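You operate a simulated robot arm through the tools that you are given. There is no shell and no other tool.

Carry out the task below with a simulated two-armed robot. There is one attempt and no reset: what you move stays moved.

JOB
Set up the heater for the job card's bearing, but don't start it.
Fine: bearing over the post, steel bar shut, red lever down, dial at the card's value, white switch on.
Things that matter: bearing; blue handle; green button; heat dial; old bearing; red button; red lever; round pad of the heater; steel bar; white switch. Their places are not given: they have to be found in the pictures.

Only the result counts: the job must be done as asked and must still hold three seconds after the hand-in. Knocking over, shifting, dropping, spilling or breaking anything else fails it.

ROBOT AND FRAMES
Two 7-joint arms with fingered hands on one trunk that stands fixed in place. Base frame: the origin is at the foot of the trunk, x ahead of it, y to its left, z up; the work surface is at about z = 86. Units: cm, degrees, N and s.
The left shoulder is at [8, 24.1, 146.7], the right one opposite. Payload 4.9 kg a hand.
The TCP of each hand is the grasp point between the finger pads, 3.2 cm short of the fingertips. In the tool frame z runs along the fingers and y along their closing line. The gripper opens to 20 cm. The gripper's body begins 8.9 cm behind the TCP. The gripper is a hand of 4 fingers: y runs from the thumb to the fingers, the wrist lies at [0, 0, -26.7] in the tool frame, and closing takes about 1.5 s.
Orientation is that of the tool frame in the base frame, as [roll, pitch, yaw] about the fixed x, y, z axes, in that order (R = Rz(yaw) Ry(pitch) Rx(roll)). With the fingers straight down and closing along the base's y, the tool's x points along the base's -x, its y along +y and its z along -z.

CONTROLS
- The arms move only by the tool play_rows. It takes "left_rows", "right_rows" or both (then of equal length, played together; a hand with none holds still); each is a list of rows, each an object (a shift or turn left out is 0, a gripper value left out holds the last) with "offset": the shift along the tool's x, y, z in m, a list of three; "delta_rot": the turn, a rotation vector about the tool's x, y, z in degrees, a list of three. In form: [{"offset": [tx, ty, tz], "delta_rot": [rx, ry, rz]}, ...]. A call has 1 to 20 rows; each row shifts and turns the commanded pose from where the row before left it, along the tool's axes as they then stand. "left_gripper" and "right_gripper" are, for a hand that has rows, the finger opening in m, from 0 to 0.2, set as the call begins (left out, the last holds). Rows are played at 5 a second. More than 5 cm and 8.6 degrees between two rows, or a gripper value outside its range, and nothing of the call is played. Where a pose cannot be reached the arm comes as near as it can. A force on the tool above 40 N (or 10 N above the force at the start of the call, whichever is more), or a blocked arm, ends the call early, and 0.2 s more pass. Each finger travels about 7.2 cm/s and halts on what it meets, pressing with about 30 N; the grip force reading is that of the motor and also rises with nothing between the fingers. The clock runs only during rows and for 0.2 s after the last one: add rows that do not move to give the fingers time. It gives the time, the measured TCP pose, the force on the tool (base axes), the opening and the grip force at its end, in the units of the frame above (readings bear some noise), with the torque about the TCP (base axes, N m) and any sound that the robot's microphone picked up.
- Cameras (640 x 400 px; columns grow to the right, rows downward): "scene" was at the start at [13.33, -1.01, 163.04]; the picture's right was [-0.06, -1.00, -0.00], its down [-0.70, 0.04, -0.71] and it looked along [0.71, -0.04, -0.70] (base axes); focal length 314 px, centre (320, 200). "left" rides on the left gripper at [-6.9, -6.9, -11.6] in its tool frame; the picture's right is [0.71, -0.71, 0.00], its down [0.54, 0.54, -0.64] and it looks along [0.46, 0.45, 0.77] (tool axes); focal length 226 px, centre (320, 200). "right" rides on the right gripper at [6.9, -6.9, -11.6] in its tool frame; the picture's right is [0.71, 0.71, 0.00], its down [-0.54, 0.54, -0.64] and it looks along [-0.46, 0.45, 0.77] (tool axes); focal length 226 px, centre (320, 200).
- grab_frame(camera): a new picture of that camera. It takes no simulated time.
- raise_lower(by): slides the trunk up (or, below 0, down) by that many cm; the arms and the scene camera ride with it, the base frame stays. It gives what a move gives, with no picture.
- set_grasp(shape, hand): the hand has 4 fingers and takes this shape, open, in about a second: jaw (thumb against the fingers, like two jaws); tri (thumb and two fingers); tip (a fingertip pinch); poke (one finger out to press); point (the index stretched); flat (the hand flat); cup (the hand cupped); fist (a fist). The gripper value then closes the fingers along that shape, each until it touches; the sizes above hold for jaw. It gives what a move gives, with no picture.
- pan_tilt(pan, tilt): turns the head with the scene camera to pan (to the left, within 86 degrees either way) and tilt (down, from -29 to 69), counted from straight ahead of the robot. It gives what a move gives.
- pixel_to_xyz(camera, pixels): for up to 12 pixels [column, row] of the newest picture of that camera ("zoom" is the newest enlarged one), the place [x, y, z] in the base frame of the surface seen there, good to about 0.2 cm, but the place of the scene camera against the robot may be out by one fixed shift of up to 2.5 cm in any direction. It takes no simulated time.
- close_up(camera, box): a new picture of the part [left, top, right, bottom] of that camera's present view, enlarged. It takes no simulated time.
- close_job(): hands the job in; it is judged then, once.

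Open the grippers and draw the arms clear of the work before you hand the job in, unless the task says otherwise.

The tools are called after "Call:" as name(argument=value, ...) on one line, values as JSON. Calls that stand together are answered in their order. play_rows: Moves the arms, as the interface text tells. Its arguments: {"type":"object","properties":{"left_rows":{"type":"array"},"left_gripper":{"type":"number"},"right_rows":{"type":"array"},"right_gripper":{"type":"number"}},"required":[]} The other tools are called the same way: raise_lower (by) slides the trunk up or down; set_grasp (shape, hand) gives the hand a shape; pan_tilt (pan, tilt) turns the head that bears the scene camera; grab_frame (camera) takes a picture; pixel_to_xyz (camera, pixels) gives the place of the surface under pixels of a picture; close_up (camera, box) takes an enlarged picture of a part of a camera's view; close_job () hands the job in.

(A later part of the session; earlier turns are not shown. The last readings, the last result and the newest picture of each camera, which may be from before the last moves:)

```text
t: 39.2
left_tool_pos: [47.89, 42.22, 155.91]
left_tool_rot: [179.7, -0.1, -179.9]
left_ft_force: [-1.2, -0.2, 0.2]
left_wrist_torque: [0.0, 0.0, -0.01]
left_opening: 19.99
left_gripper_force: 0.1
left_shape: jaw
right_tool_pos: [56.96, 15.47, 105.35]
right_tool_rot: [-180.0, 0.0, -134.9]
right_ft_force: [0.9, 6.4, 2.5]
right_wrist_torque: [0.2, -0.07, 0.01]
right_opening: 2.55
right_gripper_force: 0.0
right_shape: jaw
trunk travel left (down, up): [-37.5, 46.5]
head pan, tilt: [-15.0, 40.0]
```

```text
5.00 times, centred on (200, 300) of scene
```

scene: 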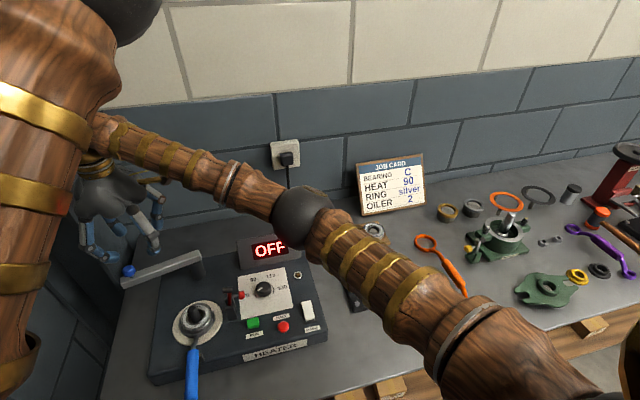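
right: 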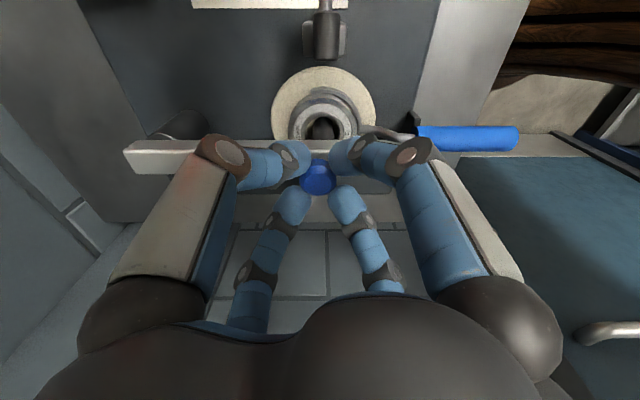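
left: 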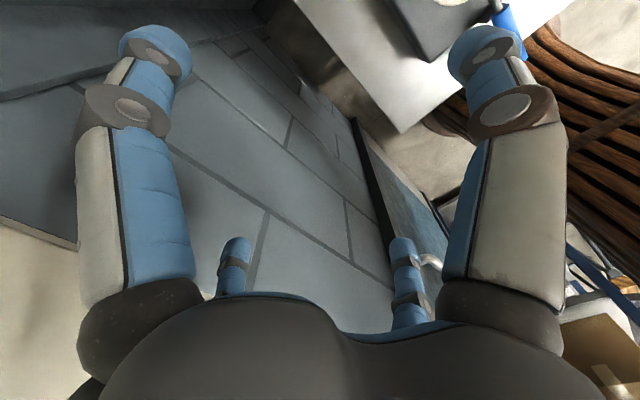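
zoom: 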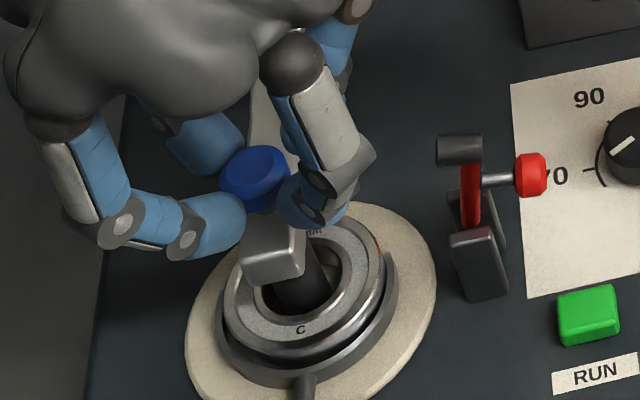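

Resistance has risen to 6.4 N in +y, which suggests the closed stop. I'll push 0.3 cm further to confirm it.

Call:
play_rows(right_rows=[{"offset": [0.0021, -0.0021, 0]}, {"offset": [0, 0, 0]}, {"offset": [0, 0, 0]}])

Call:
close_up(camera="right", box=[120, 60, 440, 260])

Call:
close_up(camera="scene", box=[150, 260, 250, 340])

```text
t: 40.0
left_tool_pos: [47.89, 42.25, 156.03]
left_tool_rot: [179.9, 0.0, -179.8]
left_ft_force: [-0.7, 0.1, 1.0]
left_wrist_torque: [-0.02, 0.01, -0.02]
left_opening: 19.99
left_gripper_force: 0.0
left_shape: jaw
right_tool_pos: [56.83, 15.13, 105.37]
right_tool_rot: [-180.0, -0.1, -134.9]
right_ft_force: [1.0, 8.7, 4.1]
right_wrist_torque: [0.31, -0.1, 0.04]
right_opening: 2.57
right_gripper_force: 0.0
right_shape: jaw
trunk travel left (down, up): [-37.5, 46.5]
head pan, tilt: [-15.0, 40.0]
```

```text
2.00 times, centred on (280, 160) of right
```

zoom: 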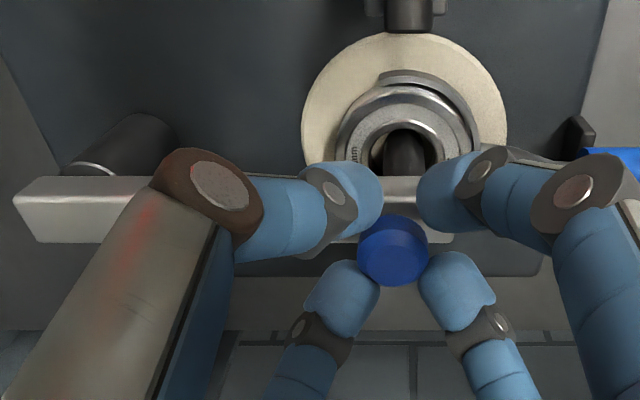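

```text
5.00 times, centred on (200, 300) of scene
```

zoom: 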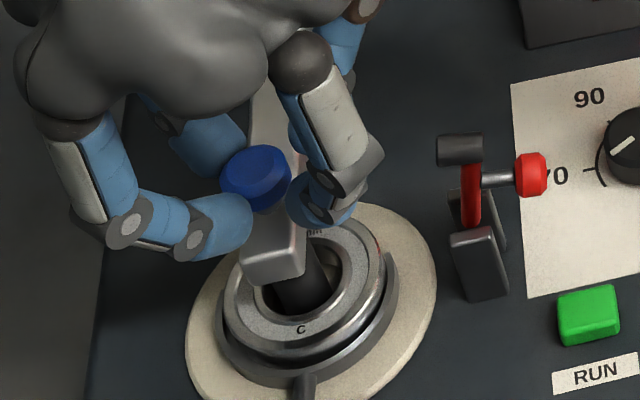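

The bar no longer moves while the force rises, so it is at its closed stop over the post. I'll back off 0.5 cm, open the claw and rise clear.

Call:
play_rows(right_rows=[{"offset": [-0.0035, 0.0035, 0]}, {"offset": [0, 0, 0]}])

Call:
play_rows(right_rows=[{"offset": [0, 0, 0]}, {"offset": [0, 0, 0]}, {"offset": [0, 0, 0]}, {"offset": [0, 0, -0.03]}, {"offset": [0, 0, -0.04]}, {"offset": [0, 0, -0.04]}, {"offset": [0, 0, 0]}], right_gripper=0.06)

Call:
grab_frame(camera="right")

Call:
close_up(camera="scene", box=[100, 220, 300, 360])

```text
t: 40.6
left_tool_pos: [47.94, 42.2, 156.06]
left_tool_rot: [179.8, 0.0, 179.9]
left_ft_force: [-0.1, 0.8, -0.6]
left_wrist_torque: [-0.02, -0.02, 0.01]
left_opening: 20.01
left_gripper_force: 0.0
left_shape: jaw
right_tool_pos: [56.98, 15.58, 105.36]
right_tool_rot: [180.0, -0.1, -135.0]
right_ft_force: [-0.1, 2.5, 1.1]
right_wrist_torque: [0.08, -0.02, 0.01]
right_opening: 2.54
right_gripper_force: 0.1
right_shape: jaw
trunk travel left (down, up): [-37.5, 46.5]
head pan, tilt: [-15.0, 40.0]
```

```text
t: 42.2
left_tool_pos: [48.11, 42.09, 155.99]
left_tool_rot: [179.8, -0.1, -180.0]
left_ft_force: [0.3, -0.4, -0.2]
left_wrist_torque: [-0.01, 0.01, -0.03]
left_opening: 19.99
left_gripper_force: 0.0
left_shape: jaw
right_tool_pos: [56.95, 15.53, 116.49]
right_tool_rot: [-180.0, -0.1, -134.9]
right_ft_force: [-0.1, 0.3, -0.4]
right_wrist_torque: [-0.03, 0.02, 0.0]
right_opening: 5.96
right_gripper_force: 0.0
right_shape: jaw
trunk travel left (down, up): [-37.5, 46.5]
head pan, tilt: [-15.0, 40.0]
```

```text
taken
```

right: 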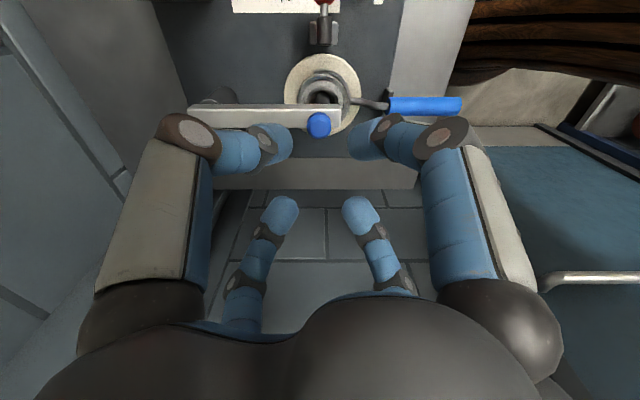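

```text
2.86 times, centred on (200, 290) of scene
```

zoom: 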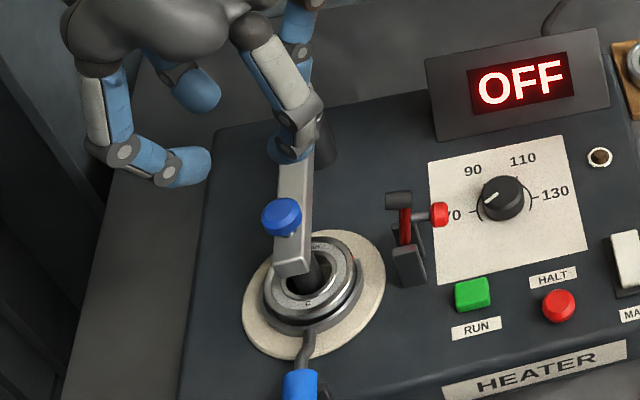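

The bar stands shut over the bearing. I'll measure the bar's line against the post to confirm that it fully closed.

Call:
close_up(camera="right", box=[180, 40, 400, 160])

Call:
pixel_to_xyz(camera="right", pixels=[[318, 122], [200, 110], [230, 110], [290, 110], [336, 115], [338, 125], [290, 122], [230, 122], [326, 97], [318, 98], [325, 40], [326, 8]])

```text
2.91 times, centred on (290, 100) of right
```

zoom: 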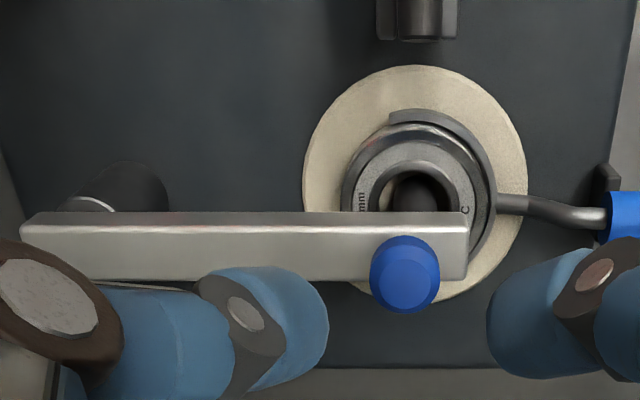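

```text
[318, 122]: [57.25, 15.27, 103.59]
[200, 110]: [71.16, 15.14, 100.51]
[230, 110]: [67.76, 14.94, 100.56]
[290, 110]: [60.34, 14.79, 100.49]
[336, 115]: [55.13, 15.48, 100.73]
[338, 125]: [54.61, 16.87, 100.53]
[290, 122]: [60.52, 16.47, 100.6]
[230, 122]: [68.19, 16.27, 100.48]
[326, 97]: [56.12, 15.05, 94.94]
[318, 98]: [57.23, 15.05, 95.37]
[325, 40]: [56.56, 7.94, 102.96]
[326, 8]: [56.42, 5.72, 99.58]
```

The bar runs straight along x over the post (centre y≈15.8, end x≈54.6), so it is shut. Next I'll move the right hand to study the red lever's mechanism.

Call:
play_rows(right_rows=[{"offset": [0.0336, -0.0336, 0]}, {"offset": [0.0336, -0.0336, 0]}, {"offset": [0, 0, 0]}])

Call:
grab_frame(camera="right")

Call:
close_up(camera="scene", box=[200, 260, 280, 330])

```text
t: 43.0
left_tool_pos: [48.0, 42.32, 155.94]
left_tool_rot: [-179.9, 0.0, 180.0]
left_ft_force: [1.1, 0.5, -0.8]
left_wrist_torque: [-0.05, -0.04, 0.04]
left_opening: 20.01
left_gripper_force: 0.1
left_shape: jaw
right_tool_pos: [56.91, 6.29, 116.42]
right_tool_rot: [-179.9, 0.0, -134.8]
right_ft_force: [-0.2, 1.0, -0.1]
right_wrist_torque: [-0.02, -0.02, 0.02]
right_opening: 5.98
right_gripper_force: 0.0
right_shape: jaw
trunk travel left (down, up): [-37.5, 46.5]
head pan, tilt: [-15.0, 40.0]
```

```text
taken
```

right: 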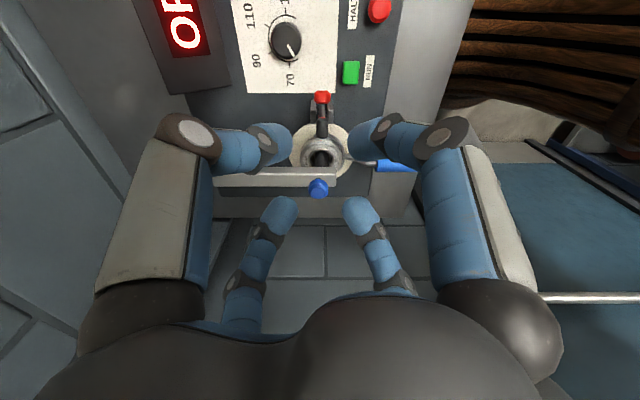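

```text
5.71 times, centred on (240, 295) of scene
```

zoom: 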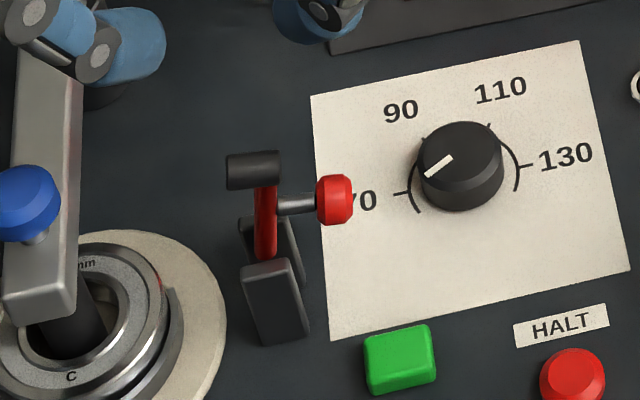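

The lever shows from above at (322, 97) to (321, 130) in the right picture. I'll zoom in and measure each of its parts.

Call:
close_up(camera="right", box=[280, 70, 370, 160])

Call:
pixel_to_xyz(camera="right", pixels=[[322, 94], [322, 100], [322, 110], [321, 120], [321, 133], [321, 128], [332, 110], [311, 110], [316, 130], [327, 130], [332, 118], [311, 118]])

```text
4.44 times, centred on (325, 115) of right
```

zoom: 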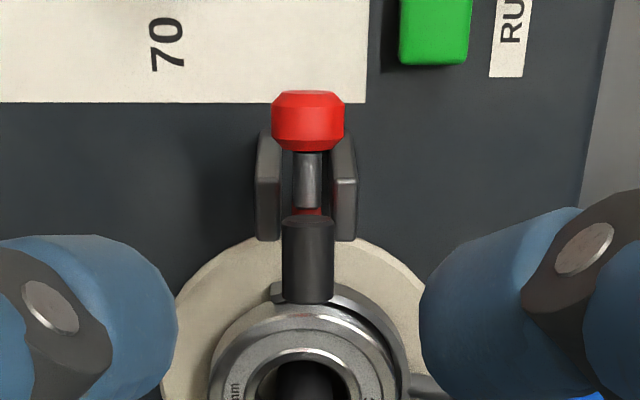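

```text
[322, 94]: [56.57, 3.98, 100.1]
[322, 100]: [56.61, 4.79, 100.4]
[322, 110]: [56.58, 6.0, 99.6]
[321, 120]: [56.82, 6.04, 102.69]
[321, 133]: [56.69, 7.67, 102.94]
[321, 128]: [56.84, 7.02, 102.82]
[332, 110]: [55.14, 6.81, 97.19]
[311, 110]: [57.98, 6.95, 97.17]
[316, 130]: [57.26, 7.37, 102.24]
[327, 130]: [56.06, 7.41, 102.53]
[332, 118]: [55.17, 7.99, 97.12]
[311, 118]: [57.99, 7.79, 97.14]
```

The lever's arm stands between plates at x≈56.6, y≈7. Its black foot would swing over +y onto the bearing ring, with the red knob as its handle. I'll give the right hand the poke shape here in free air and see where its finger lies.

Call:
set_grasp(hand="right", shape="poke")

Call:
grab_frame(camera="right")

Call:
close_up(camera="scene", box=[120, 180, 300, 320])

```text
t: 43.9
left_tool_pos: [48.03, 42.08, 156.08]
left_tool_rot: [179.7, 0.0, 180.0]
left_ft_force: [-0.4, 0.9, 0.0]
left_wrist_torque: [0.01, 0.02, 0.0]
left_opening: 19.98
left_gripper_force: 0.0
left_shape: jaw
right_tool_pos: [56.88, 6.12, 116.5]
right_tool_rot: [180.0, 0.0, -135.0]
right_ft_force: [-0.2, 0.2, 0.0]
right_wrist_torque: [0.03, -0.01, 0.02]
right_opening: 0.01
right_gripper_force: 0.1
right_shape: poke
trunk travel left (down, up): [-37.5, 46.5]
head pan, tilt: [-15.0, 40.0]
```

```text
taken
```

right: 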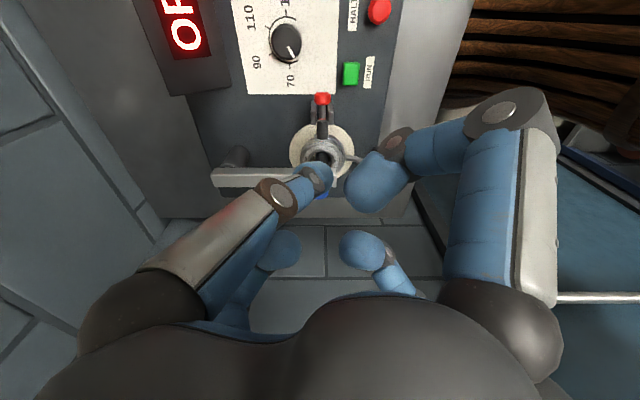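

```text
2.86 times, centred on (210, 250) of scene
```

zoom: 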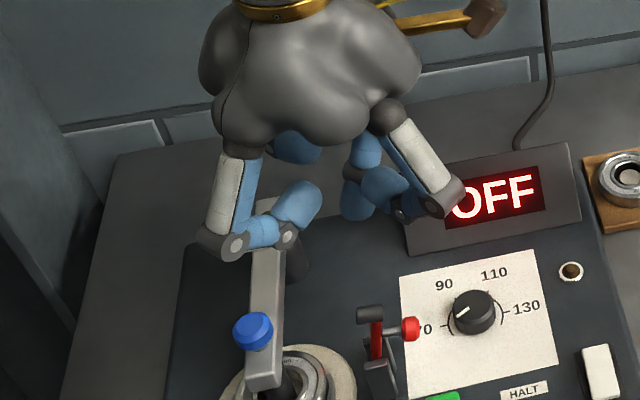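

In the poke shape the left finger's tip reaches to about (320, 182), near the tool axis, while the others are curled. I'll measure the tip positions.

Call:
pixel_to_xyz(camera="right", pixels=[[322, 178], [328, 175], [315, 180], [375, 190], [355, 195], [360, 248], [285, 245], [280, 195], [330, 185]])

Call:
close_up(camera="right", box=[220, 80, 460, 280])

```text
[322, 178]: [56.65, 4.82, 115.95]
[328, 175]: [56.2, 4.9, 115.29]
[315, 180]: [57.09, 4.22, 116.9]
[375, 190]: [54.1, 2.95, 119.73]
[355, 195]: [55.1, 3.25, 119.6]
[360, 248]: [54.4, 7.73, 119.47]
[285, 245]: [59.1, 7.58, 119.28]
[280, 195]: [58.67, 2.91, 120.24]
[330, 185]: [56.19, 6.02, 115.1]
```

```text
2.00 times, centred on (340, 180) of right
```

zoom: 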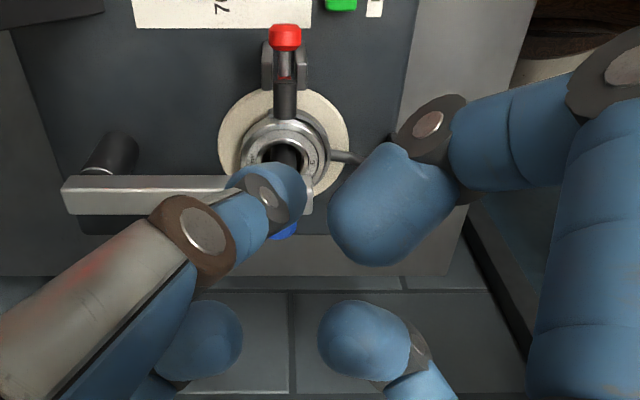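

The poke tip lies near the tool axis, but the curled fingers are only about 3.5 cm above it. I'll check whether the point shape gives a longer finger.

Call:
set_grasp(hand="right", shape="point")

Call:
grab_frame(camera="right")

Call:
close_up(camera="scene", box=[120, 180, 300, 320])

```text
t: 44.8
left_tool_pos: [47.98, 42.04, 155.94]
left_tool_rot: [179.8, 0.1, 179.9]
left_ft_force: [0.5, 0.4, 0.9]
left_wrist_torque: [0.03, 0.02, 0.0]
left_opening: 19.98
left_gripper_force: 0.1
left_shape: jaw
right_tool_pos: [56.78, 6.24, 116.49]
right_tool_rot: [-180.0, -0.2, -134.9]
right_ft_force: [0.6, 0.2, 0.6]
right_wrist_torque: [-0.02, -0.01, -0.01]
right_opening: 19.53
right_gripper_force: 0.1
right_shape: point
trunk travel left (down, up): [-37.5, 46.5]
head pan, tilt: [-15.0, 40.0]
```

```text
taken
```

right: 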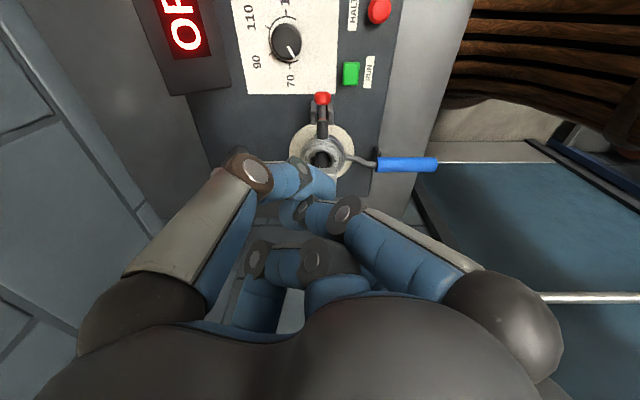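

```text
2.86 times, centred on (210, 250) of scene
```

zoom: 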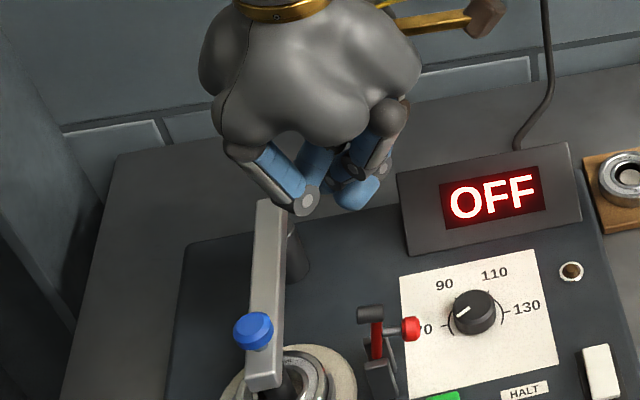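

The point shape isn't clearly better. A closed jaw claw makes a predictable pusher, with the knob nesting between its two +y fingers. I'll go back to jaw, close it and move to y≈0 behind the knob, still high.

Call:
set_grasp(hand="right", shape="jaw")

Call:
play_rows(right_rows=[{"offset": [0.0226, -0.0212, 0]}, {"offset": [0.0226, -0.0212, 0]}, {"offset": [0, 0, 0]}, {"offset": [0, 0, 0]}, {"offset": [0, 0, 0]}, {"offset": [0, 0, 0]}, {"offset": [0, 0, 0]}, {"offset": [0, 0, 0]}, {"offset": [0, 0, 0]}], right_gripper=0.0)

Call:
grab_frame(camera="right")

Call:
close_up(camera="scene", box=[150, 180, 330, 320])

```text
t: 45.7
left_tool_pos: [47.81, 42.04, 156.07]
left_tool_rot: [179.8, 0.1, 180.0]
left_ft_force: [-0.3, -0.1, 0.4]
left_wrist_torque: [-0.03, -0.03, 0.0]
left_opening: 19.98
left_gripper_force: 0.1
left_shape: jaw
right_tool_pos: [56.8, 6.15, 116.57]
right_tool_rot: [180.0, -0.2, -134.8]
right_ft_force: [-0.3, -0.6, 0.1]
right_wrist_torque: [-0.01, 0.02, -0.01]
right_opening: 19.98
right_gripper_force: 0.1
right_shape: jaw
trunk travel left (down, up): [-37.5, 46.5]
head pan, tilt: [-15.0, 40.0]
```

```text
t: 47.7
left_tool_pos: [47.99, 42.12, 156.0]
left_tool_rot: [179.8, 0.0, -180.0]
left_ft_force: [-0.5, 0.3, 0.1]
left_wrist_torque: [0.0, 0.01, 0.01]
left_opening: 20.0
left_gripper_force: 0.1
left_shape: jaw
right_tool_pos: [56.77, -0.03, 116.42]
right_tool_rot: [-179.9, 0.0, -134.9]
right_ft_force: [0.4, -0.4, 0.1]
right_wrist_torque: [0.01, -0.03, -0.01]
right_opening: 0.0
right_gripper_force: 29.7
right_shape: jaw
trunk travel left (down, up): [-37.5, 46.5]
head pan, tilt: [-15.0, 40.0]
```

```text
taken
```

right: 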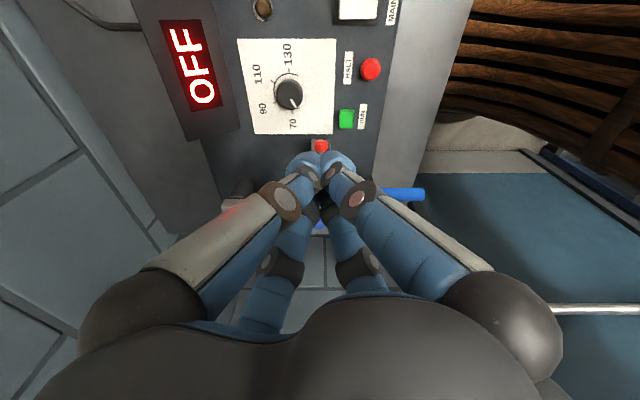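

```text
2.86 times, centred on (240, 250) of scene
```

zoom: 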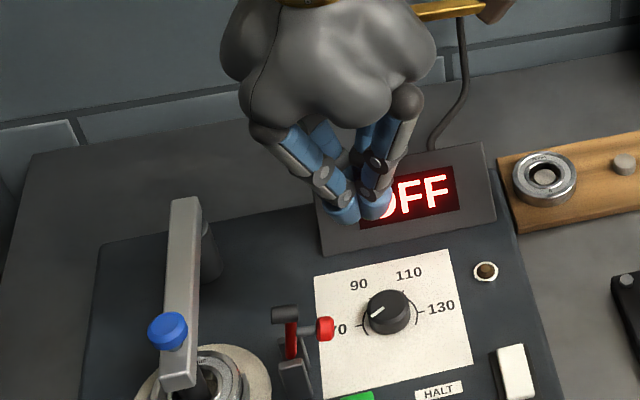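

The closed claw forms a compact pusher. I'll measure its tips, and also the dial, buttons and switch, which are all in view.

Call:
pixel_to_xyz(camera="right", pixels=[[310, 165], [335, 165], [305, 155], [338, 155], [321, 146], [287, 95], [283, 90], [347, 119], [370, 69], [358, 8], [358, 18], [345, 8]])

Call:
close_up(camera="right", box=[220, 0, 420, 200])

```text
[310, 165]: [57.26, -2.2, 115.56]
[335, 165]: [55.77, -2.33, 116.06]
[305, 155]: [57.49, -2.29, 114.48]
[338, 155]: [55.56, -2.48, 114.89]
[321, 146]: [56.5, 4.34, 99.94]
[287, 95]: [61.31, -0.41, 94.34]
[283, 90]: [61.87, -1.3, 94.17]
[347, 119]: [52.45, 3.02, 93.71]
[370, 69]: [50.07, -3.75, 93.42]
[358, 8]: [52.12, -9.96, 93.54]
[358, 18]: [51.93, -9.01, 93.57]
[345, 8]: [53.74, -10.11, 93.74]
```

```text
2.00 times, centred on (320, 100) of right
```

zoom: 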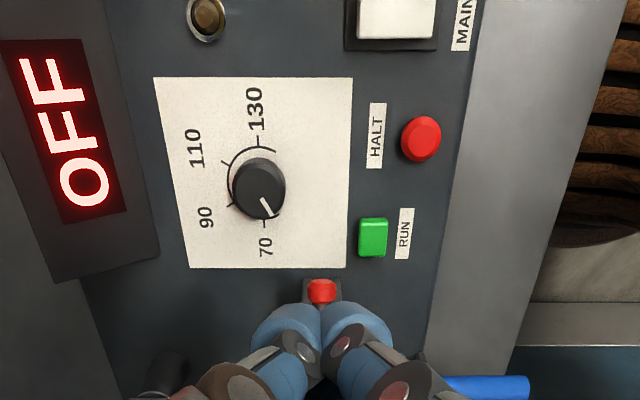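

The cluster reaches about 2.3 cm round the axis, and the red knob's end is at y≈3.8, z≈100. I'll lower the closed claw at y≈0 to TCP z≈101.9, which puts the tips at about 98.7.

Call:
play_rows(right_rows=[{"offset": [0.0014, 0.0014, 0.045]}, {"offset": [0, 0, 0.045]}, {"offset": [0, 0, 0.035]}, {"offset": [0, 0, 0.02]}, {"offset": [0, 0, 0]}])

Call:
close_up(camera="right", box=[220, 60, 420, 260])

Call:
close_up(camera="scene", box=[160, 220, 300, 330])

```text
t: 48.9
left_tool_pos: [47.94, 42.09, 156.01]
left_tool_rot: [179.8, 0.1, -179.9]
left_ft_force: [-0.1, -1.4, -0.1]
left_wrist_torque: [0.02, 0.03, 0.01]
left_opening: 19.98
left_gripper_force: 0.0
left_shape: jaw
right_tool_pos: [56.45, -0.15, 101.88]
right_tool_rot: [-179.9, 0.0, -134.9]
right_ft_force: [0.3, -0.2, 0.1]
right_wrist_torque: [0.0, 0.0, 0.03]
right_opening: 0.0
right_gripper_force: 30.3
right_shape: jaw
trunk travel left (down, up): [-37.5, 46.5]
head pan, tilt: [-15.0, 40.0]
```

```text
2.00 times, centred on (320, 160) of right
```

zoom: 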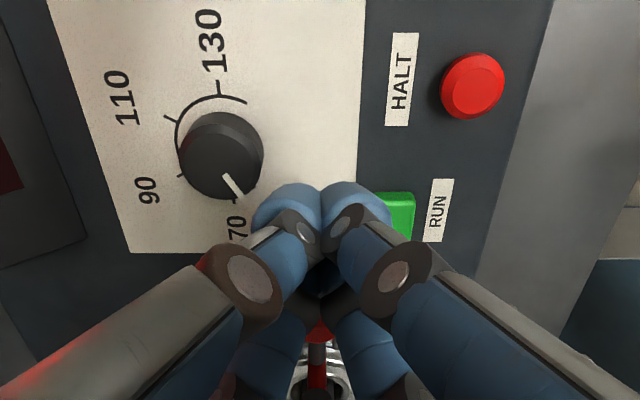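

```text
3.64 times, centred on (230, 275) of scene
```

zoom: 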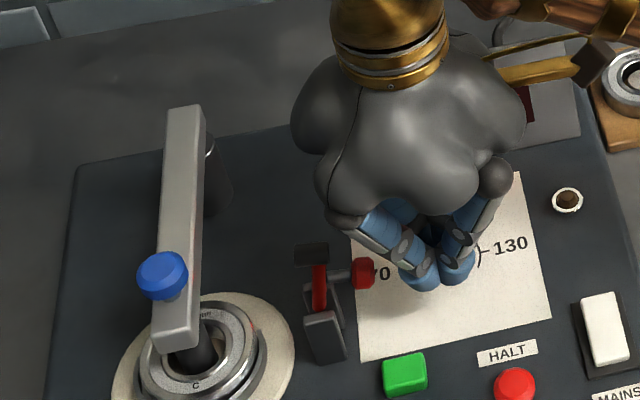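

The pusher is behind the red knob with clear space below it. I'll push in +y in small steps and watch the lever.

Call:
play_rows(right_rows=[{"offset": [-0.0053, 0.0046, 0]}, {"offset": [-0.005, 0.005, 0]}, {"offset": [-0.005, 0.005, 0]}, {"offset": [-0.005, 0.005, 0]}, {"offset": [0, 0, 0]}])

Call:
close_up(camera="scene", box=[160, 220, 300, 330])

```text
t: 50.1
left_tool_pos: [47.91, 41.99, 156.0]
left_tool_rot: [179.9, -0.1, 180.0]
left_ft_force: [0.4, -0.6, 0.6]
left_wrist_torque: [0.02, 0.03, 0.01]
left_opening: 19.98
left_gripper_force: 0.2
left_shape: jaw
right_tool_pos: [56.62, 2.67, 101.8]
right_tool_rot: [-180.0, -0.2, -134.9]
right_ft_force: [0.1, -0.6, 0.4]
right_wrist_torque: [0.01, 0.01, 0.0]
right_opening: 0.01
right_gripper_force: 29.8
right_shape: jaw
trunk travel left (down, up): [-37.5, 46.5]
head pan, tilt: [-15.0, 40.0]
```

```text
3.64 times, centred on (230, 275) of scene
```

zoom: 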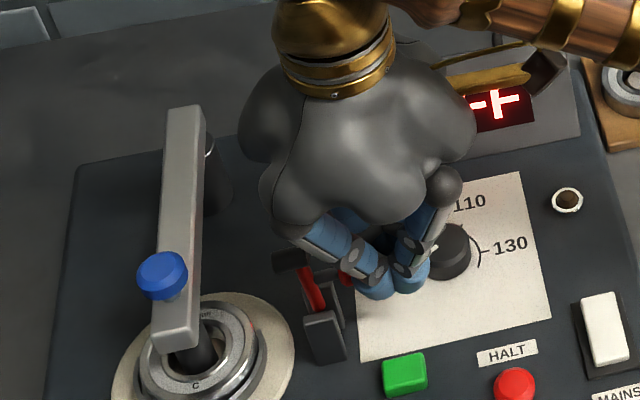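

The lever's top is swinging to the left towards the bearing with hardly any force. I'll keep pushing in +y.

Call:
play_rows(right_rows=[{"offset": [-0.005, 0.005, 0]}, {"offset": [-0.005, 0.005, 0]}, {"offset": [-0.005, 0.005, 0]}, {"offset": [0, 0, 0]}])

Call:
close_up(camera="scene", box=[160, 220, 300, 330])

Call:
close_up(camera="right", box=[220, 60, 420, 260])

```text
t: 51.1
left_tool_pos: [48.07, 42.1, 156.0]
left_tool_rot: [179.7, 0.1, -180.0]
left_ft_force: [0.5, -0.1, -0.2]
left_wrist_torque: [-0.02, 0.01, 0.02]
left_opening: 19.96
left_gripper_force: 0.1
left_shape: jaw
right_tool_pos: [56.65, 4.78, 101.74]
right_tool_rot: [-180.0, -0.1, -134.9]
right_ft_force: [-0.7, 0.1, 0.0]
right_wrist_torque: [-0.01, 0.03, -0.01]
right_opening: 0.02
right_gripper_force: 29.8
right_shape: jaw
trunk travel left (down, up): [-37.5, 46.5]
head pan, tilt: [-15.0, 40.0]
```

```text
3.64 times, centred on (230, 275) of scene
```

zoom: 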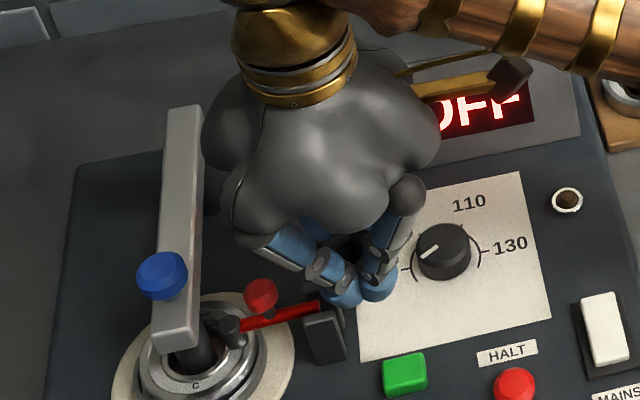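

```text
2.00 times, centred on (320, 160) of right
```

zoom: 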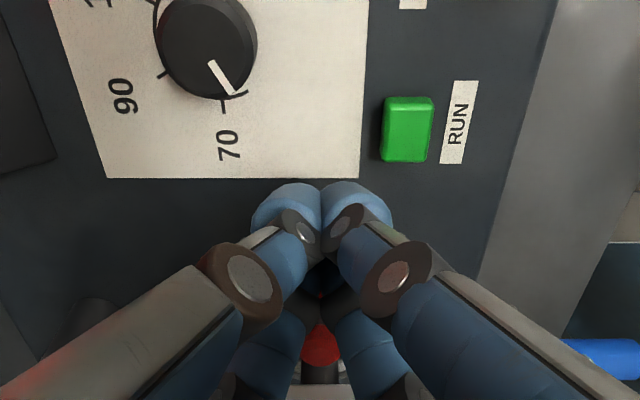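

The lever has flipped over and its black foot now rests by the bearing. I'll raise the hand straight up to get a clear look.

Call:
play_rows(right_rows=[{"offset": [0.002, -0.002, -0.03]}, {"offset": [0, 0, -0.04]}, {"offset": [0, 0, -0.045]}, {"offset": [0, 0, -0.04]}, {"offset": [0, 0, 0]}])

Call:
close_up(camera="scene", box=[150, 250, 270, 340])

Call:
grab_frame(camera="right")

```text
t: 52.3
left_tool_pos: [47.95, 42.13, 155.91]
left_tool_rot: [179.8, 0.0, 179.9]
left_ft_force: [0.6, 0.0, 0.2]
left_wrist_torque: [0.01, 0.02, -0.01]
left_opening: 20.01
left_gripper_force: 0.0
left_shape: jaw
right_tool_pos: [56.59, 4.71, 117.26]
right_tool_rot: [179.9, -0.1, -135.1]
right_ft_force: [-1.0, 0.0, 0.1]
right_wrist_torque: [-0.07, 0.01, 0.0]
right_opening: 0.0
right_gripper_force: 30.3
right_shape: jaw
trunk travel left (down, up): [-37.5, 46.5]
head pan, tilt: [-15.0, 40.0]
```

```text
4.44 times, centred on (210, 295) of scene
```

zoom: 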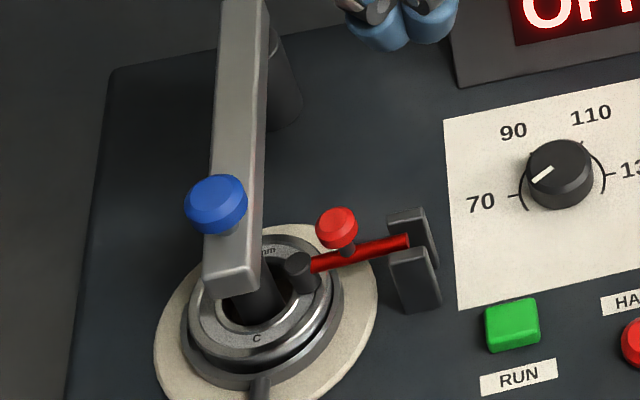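

```text
taken
```

right: 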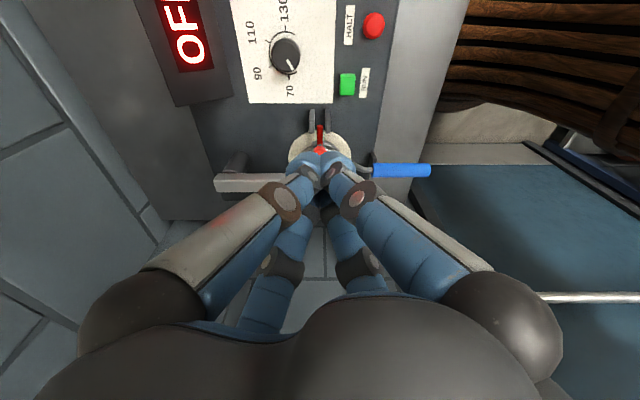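

The lever lies over with its foot on the bearing ring beside the post. I'll check the heights along the arm to see whether it is fully down.

Call:
pixel_to_xyz(camera="zoom", pixels=[[337, 222], [330, 262], [360, 254], [395, 243], [298, 260], [305, 285], [420, 265], [408, 215], [280, 340], [260, 380], [230, 285], [545, 172]])

Call:
pixel_to_xyz(camera="right", pixels=[[320, 130], [320, 136], [320, 147], [320, 151], [312, 120], [328, 120], [285, 53], [291, 66], [347, 84]])

```text
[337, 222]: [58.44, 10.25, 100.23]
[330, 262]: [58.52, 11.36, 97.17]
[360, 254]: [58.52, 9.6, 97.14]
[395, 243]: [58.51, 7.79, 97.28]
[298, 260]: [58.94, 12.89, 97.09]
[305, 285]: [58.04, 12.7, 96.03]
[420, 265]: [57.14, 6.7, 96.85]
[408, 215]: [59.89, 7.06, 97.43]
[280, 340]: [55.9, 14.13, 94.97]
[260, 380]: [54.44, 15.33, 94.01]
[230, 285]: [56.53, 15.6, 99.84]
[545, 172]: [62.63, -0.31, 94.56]
```

```text
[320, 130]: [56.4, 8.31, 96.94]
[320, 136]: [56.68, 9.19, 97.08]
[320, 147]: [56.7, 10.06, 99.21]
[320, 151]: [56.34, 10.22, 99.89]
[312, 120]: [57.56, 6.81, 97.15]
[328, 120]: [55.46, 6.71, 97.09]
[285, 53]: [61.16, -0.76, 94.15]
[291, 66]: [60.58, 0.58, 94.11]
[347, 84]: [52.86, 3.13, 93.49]
```

The arm is level at z≈97.1 along its whole length, so the lever is down. Now I'll zoom in on the dial and measure its centre, its pointer and the scale marks.

Call:
close_up(camera="right", box=[235, 0, 335, 105])

Call:
close_up(camera="scene", box=[235, 260, 305, 325])

```text
3.81 times, centred on (285, 52) of right
```

zoom: 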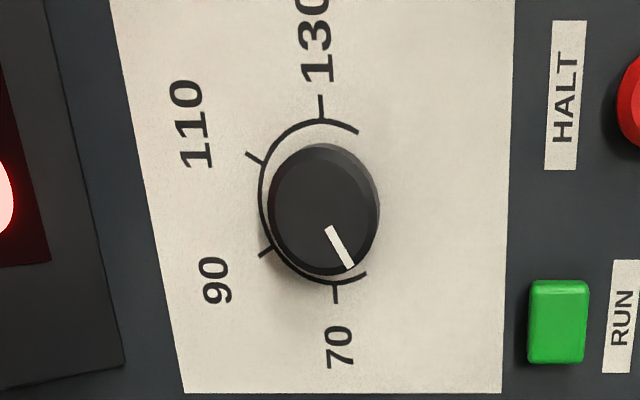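

```text
6.15 times, centred on (270, 292) of scene
```

zoom: 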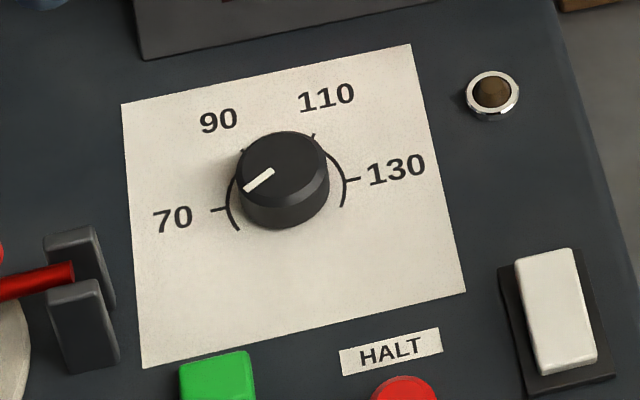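

The pointer sits slightly before the 70 mark, at the start of the arc. I'll read the tick positions on the plate so I can work out the turn needed to reach 90.

Call:
close_up(camera="right", box=[235, 0, 335, 105])

Call:
pixel_to_xyz(camera="zoom", pixels=[[336, 295], [267, 251], [252, 157], [320, 105], [365, 274], [357, 131], [330, 228], [350, 266], [322, 207], [277, 207], [365, 207], [322, 160]])

```text
3.81 times, centred on (285, 52) of right
```

zoom: 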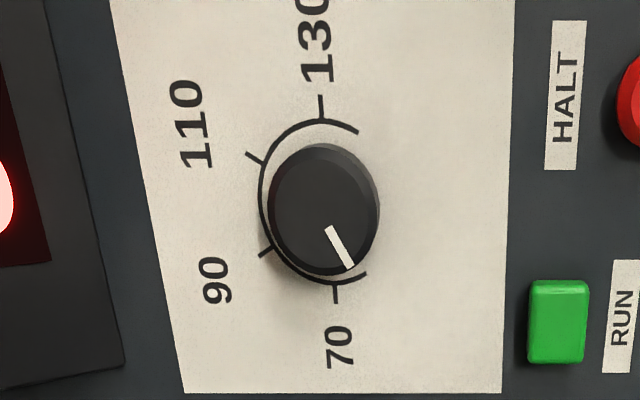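

```text
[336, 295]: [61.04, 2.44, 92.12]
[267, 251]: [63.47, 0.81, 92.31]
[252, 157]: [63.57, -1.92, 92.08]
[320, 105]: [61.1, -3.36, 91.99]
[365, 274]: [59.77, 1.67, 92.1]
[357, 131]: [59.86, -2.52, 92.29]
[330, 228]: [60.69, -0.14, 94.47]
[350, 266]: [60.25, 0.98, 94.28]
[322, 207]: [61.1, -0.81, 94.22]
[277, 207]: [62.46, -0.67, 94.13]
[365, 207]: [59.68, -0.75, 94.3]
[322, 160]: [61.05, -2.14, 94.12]
```

The dial's centre is at about (61.07, -0.5), its top at z 94.25 and its diameter is 2.8 cm. The pointer stands about 25-30° before 70 and the 90 mark is about 62° past 70. I'll move over the dial with the claw opened to 6 cm and come down part way.

Call:
play_rows(right_rows=[{"offset": [0.0026, -0.0342, 0]}, {"offset": [0.0026, -0.0342, 0]}, {"offset": [0, 0, 0.03]}, {"offset": [0, 0, 0.045]}, {"offset": [0, 0, 0.045]}, {"offset": [0, 0, 0]}, {"offset": [0, 0, 0]}], right_gripper=0.06)

Call:
grab_frame(camera="right")

Call:
close_up(camera="scene", box=[180, 200, 340, 330])

```text
t: 53.9
left_tool_pos: [47.91, 42.19, 155.97]
left_tool_rot: [179.8, 0.0, 179.9]
left_ft_force: [0.9, -0.1, 0.4]
left_wrist_torque: [0.04, -0.01, 0.05]
left_opening: 19.98
left_gripper_force: 0.1
left_shape: jaw
right_tool_pos: [60.98, -0.82, 105.43]
right_tool_rot: [179.9, -0.1, -134.9]
right_ft_force: [0.1, -0.4, -0.1]
right_wrist_torque: [0.0, 0.0, -0.03]
right_opening: 5.97
right_gripper_force: 0.0
right_shape: jaw
trunk travel left (down, up): [-37.5, 46.5]
head pan, tilt: [-15.0, 40.0]
```

```text
taken
```

right: 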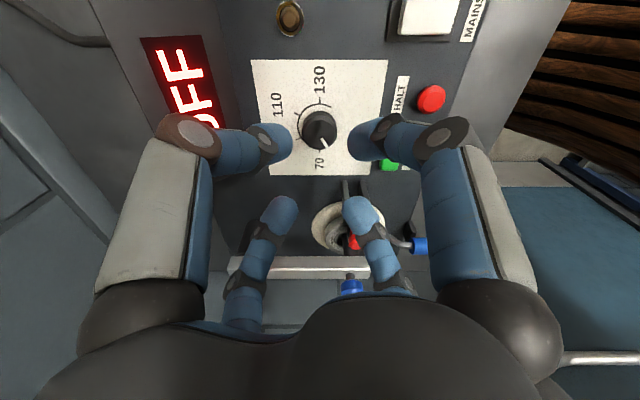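

```text
3.08 times, centred on (260, 265) of scene
```

zoom: 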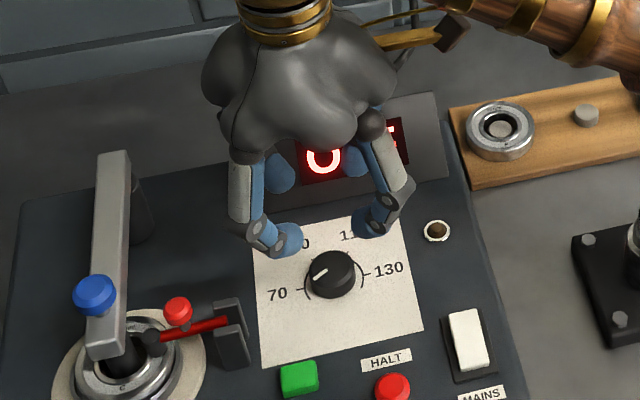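

The dial is framed between the fingers at (319, 128). I'll take a closer measurement of its centre and pointer from here.

Call:
close_up(camera="right", box=[280, 90, 360, 175])

Call:
pixel_to_xyz(camera="zoom", pixels=[[315, 175], [238, 175], [388, 175], [315, 110], [315, 240], [335, 310], [210, 245], [200, 140], [315, 62], [345, 215], [372, 258], [385, 300]])

```text
4.71 times, centred on (320, 132) of right
```

zoom: 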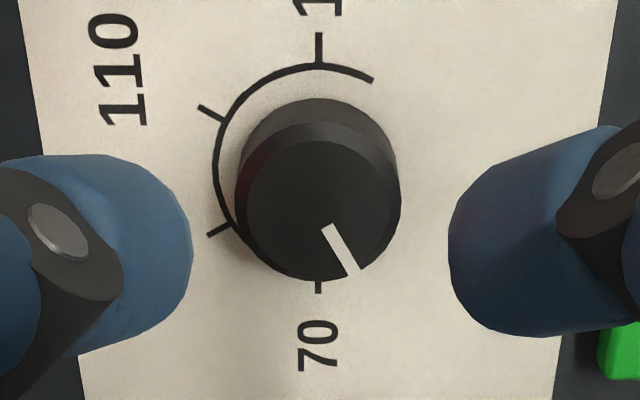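

```text
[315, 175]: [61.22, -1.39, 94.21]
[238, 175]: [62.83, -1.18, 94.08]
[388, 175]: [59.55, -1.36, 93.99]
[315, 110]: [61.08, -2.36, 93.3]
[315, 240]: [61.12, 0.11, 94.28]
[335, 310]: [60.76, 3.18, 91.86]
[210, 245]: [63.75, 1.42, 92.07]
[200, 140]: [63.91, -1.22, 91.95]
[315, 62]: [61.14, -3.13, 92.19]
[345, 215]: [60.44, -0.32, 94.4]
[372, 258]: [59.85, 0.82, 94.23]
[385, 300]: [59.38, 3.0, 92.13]
```

The dial's centre refines to (61.15, -0.58), with the pointer about 28° before 70, so it needs close to 90° clockwise. I'll correct the centring and lower the claw around the dial to TCP z≈96.2.

Call:
play_rows(right_rows=[{"offset": [-0.0026, 0.0005, 0.03]}, {"offset": [0, 0, 0.03]}, {"offset": [0, 0, 0.02]}, {"offset": [0, 0, 0.012]}, {"offset": [0, 0, 0]}, {"offset": [0, 0, 0]}])

Call:
grab_frame(camera="right")

Call:
close_up(camera="scene", box=[200, 230, 330, 330])

```text
t: 55.3
left_tool_pos: [47.95, 42.17, 156.11]
left_tool_rot: [179.9, 0.0, 179.9]
left_ft_force: [0.5, 0.1, 0.3]
left_wrist_torque: [-0.03, 0.0, -0.01]
left_opening: 19.99
left_gripper_force: 0.0
left_shape: jaw
right_tool_pos: [61.08, -0.44, 96.2]
right_tool_rot: [180.0, -0.2, -135.0]
right_ft_force: [1.6, -0.5, 0.6]
right_wrist_torque: [0.0, 0.02, -0.01]
right_opening: 5.97
right_gripper_force: 0.1
right_shape: jaw
trunk travel left (down, up): [-37.5, 46.5]
head pan, tilt: [-15.0, 40.0]
```

```text
taken
```

right: 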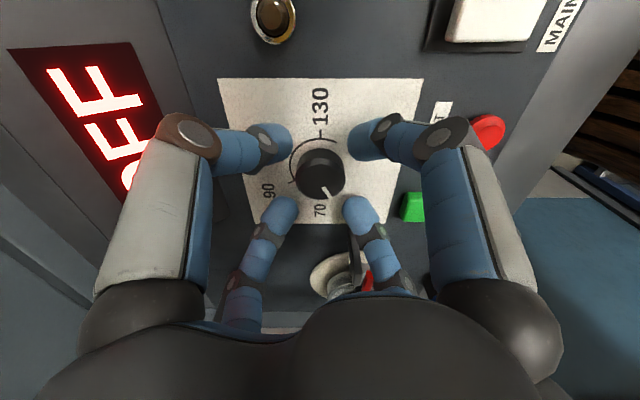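

```text
4.00 times, centred on (265, 280) of scene
```

zoom: 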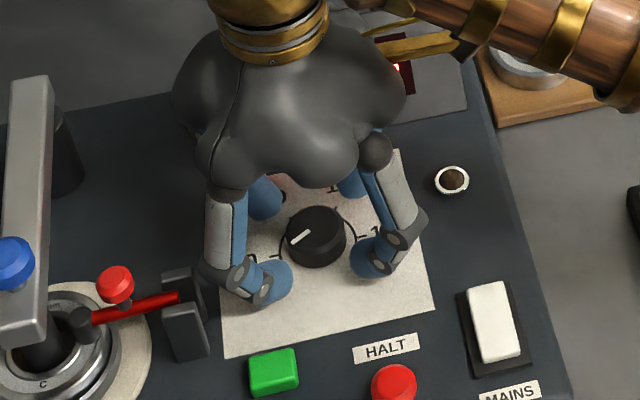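

The dial stands in the middle of the claw. I'll close the fingers on it.

Call:
play_rows(right_rows=[{"offset": [0, 0, 0]}, {"offset": [0, 0, 0]}, {"offset": [0, 0, 0]}, {"offset": [0, 0, 0]}], right_gripper=0.02)

Call:
close_up(camera="right", box=[240, 90, 400, 240])

```text
t: 56.3
left_tool_pos: [47.96, 42.07, 155.97]
left_tool_rot: [179.8, 0.1, -179.9]
left_ft_force: [0.0, -0.3, 0.1]
left_wrist_torque: [0.0, -0.01, 0.0]
left_opening: 20.02
left_gripper_force: 0.1
left_shape: jaw
right_tool_pos: [61.1, -0.55, 96.18]
right_tool_rot: [179.9, -0.1, -134.9]
right_ft_force: [-0.6, 0.2, -2.5]
right_wrist_torque: [-0.04, -0.01, -0.08]
right_opening: 3.12
right_gripper_force: 30.0
right_shape: jaw
trunk travel left (down, up): [-37.5, 46.5]
head pan, tilt: [-15.0, 40.0]
```

```text
2.67 times, centred on (320, 165) of right
```

zoom: 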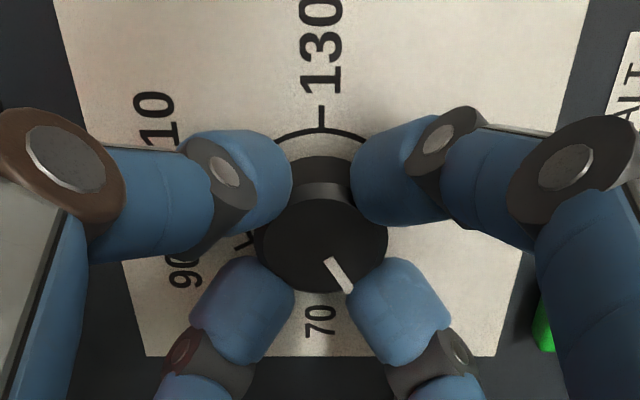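

The dial is gripped at 3.12 cm with 30 N. I'll turn clockwise 30° first and check that the pointer follows.

Call:
play_rows(right_rows=[{"delta_rot": [0, 0, 7.5]}, {"delta_rot": [0, 0, 7.5]}, {"delta_rot": [0, 0, 7.5]}, {"delta_rot": [0, 0, 7.5]}, {"offset": [0, 0, 0]}])

Call:
close_up(camera="right", box=[240, 90, 400, 240])

Call:
close_up(camera="scene", box=[230, 255, 310, 325])

```text
t: 57.5
left_tool_pos: [47.96, 42.06, 156.04]
left_tool_rot: [179.8, 0.1, -180.0]
left_ft_force: [0.8, 0.1, -0.2]
left_wrist_torque: [0.03, 0.0, -0.02]
left_opening: 19.99
left_gripper_force: 0.1
left_shape: jaw
right_tool_pos: [61.1, -0.54, 96.14]
right_tool_rot: [-180.0, 0.0, -165.0]
right_ft_force: [-2.3, -2.1, 4.1]
right_wrist_torque: [-0.12, 0.07, 0.05]
right_opening: 3.1
right_gripper_force: 30.2
right_shape: jaw
trunk travel left (down, up): [-37.5, 46.5]
head pan, tilt: [-15.0, 40.0]
```

```text
2.67 times, centred on (320, 165) of right
```

zoom: 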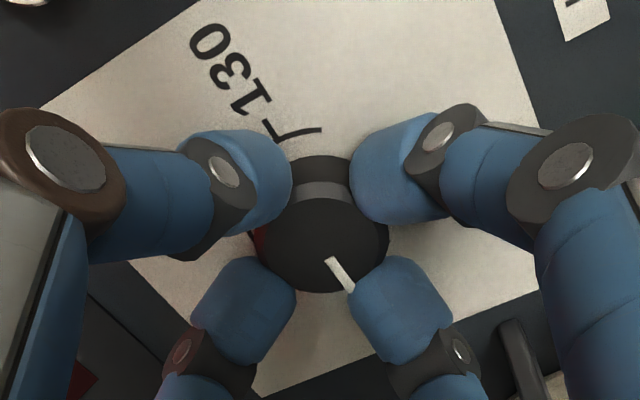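

```text
5.71 times, centred on (270, 290) of scene
```

zoom: 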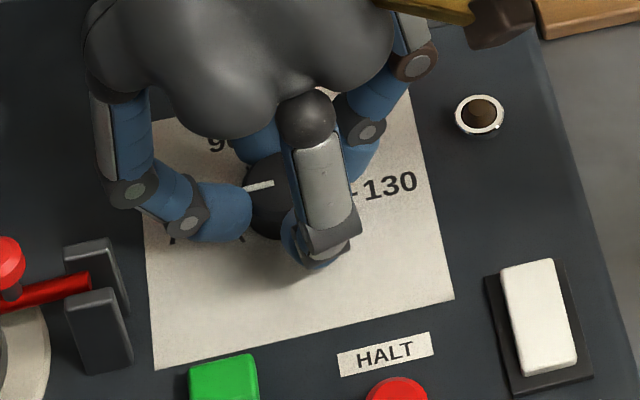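

The pointer follows the hand and now points at about 70. I'll turn a further 52.5° and measure.

Call:
play_rows(right_rows=[{"delta_rot": [0, 0, 7.5]}, {"delta_rot": [0, 0, 7.5]}, {"delta_rot": [0, 0, 7.5]}, {"delta_rot": [0, 0, 7.5]}, {"delta_rot": [0, 0, 7.5]}, {"delta_rot": [0, 0, 7.5]}, {"delta_rot": [0, 0, 7.5]}, {"offset": [0, 0, 0]}])

Call:
close_up(camera="right", box=[240, 90, 400, 240])

Call:
close_up(camera="scene", box=[230, 255, 310, 325])

```text
t: 59.3
left_tool_pos: [47.88, 42.03, 156.0]
left_tool_rot: [179.8, 0.1, -179.9]
left_ft_force: [-0.4, -0.1, 0.3]
left_wrist_torque: [0.03, 0.03, -0.03]
left_opening: 19.99
left_gripper_force: 0.1
left_shape: jaw
right_tool_pos: [61.12, -0.46, 96.16]
right_tool_rot: [-180.0, 0.0, 142.5]
right_ft_force: [-2.7, -4.1, 3.6]
right_wrist_torque: [-0.11, 0.13, -0.01]
right_opening: 3.11
right_gripper_force: 29.6
right_shape: jaw
trunk travel left (down, up): [-37.5, 46.5]
head pan, tilt: [-15.0, 40.0]
```

```text
2.67 times, centred on (320, 165) of right
```

zoom: 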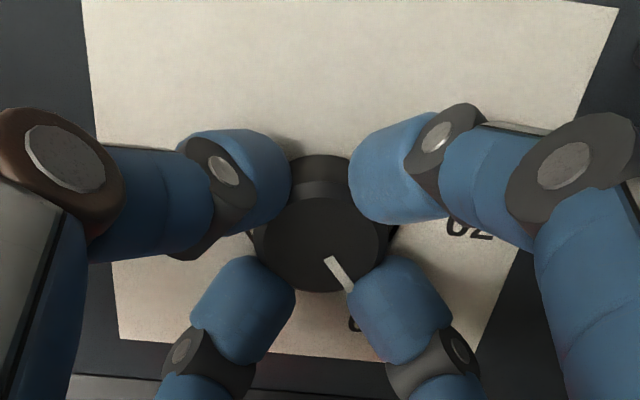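

```text
5.71 times, centred on (270, 290) of scene
```

zoom: 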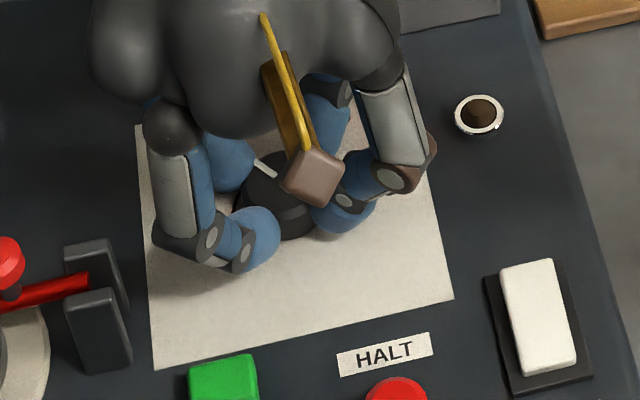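

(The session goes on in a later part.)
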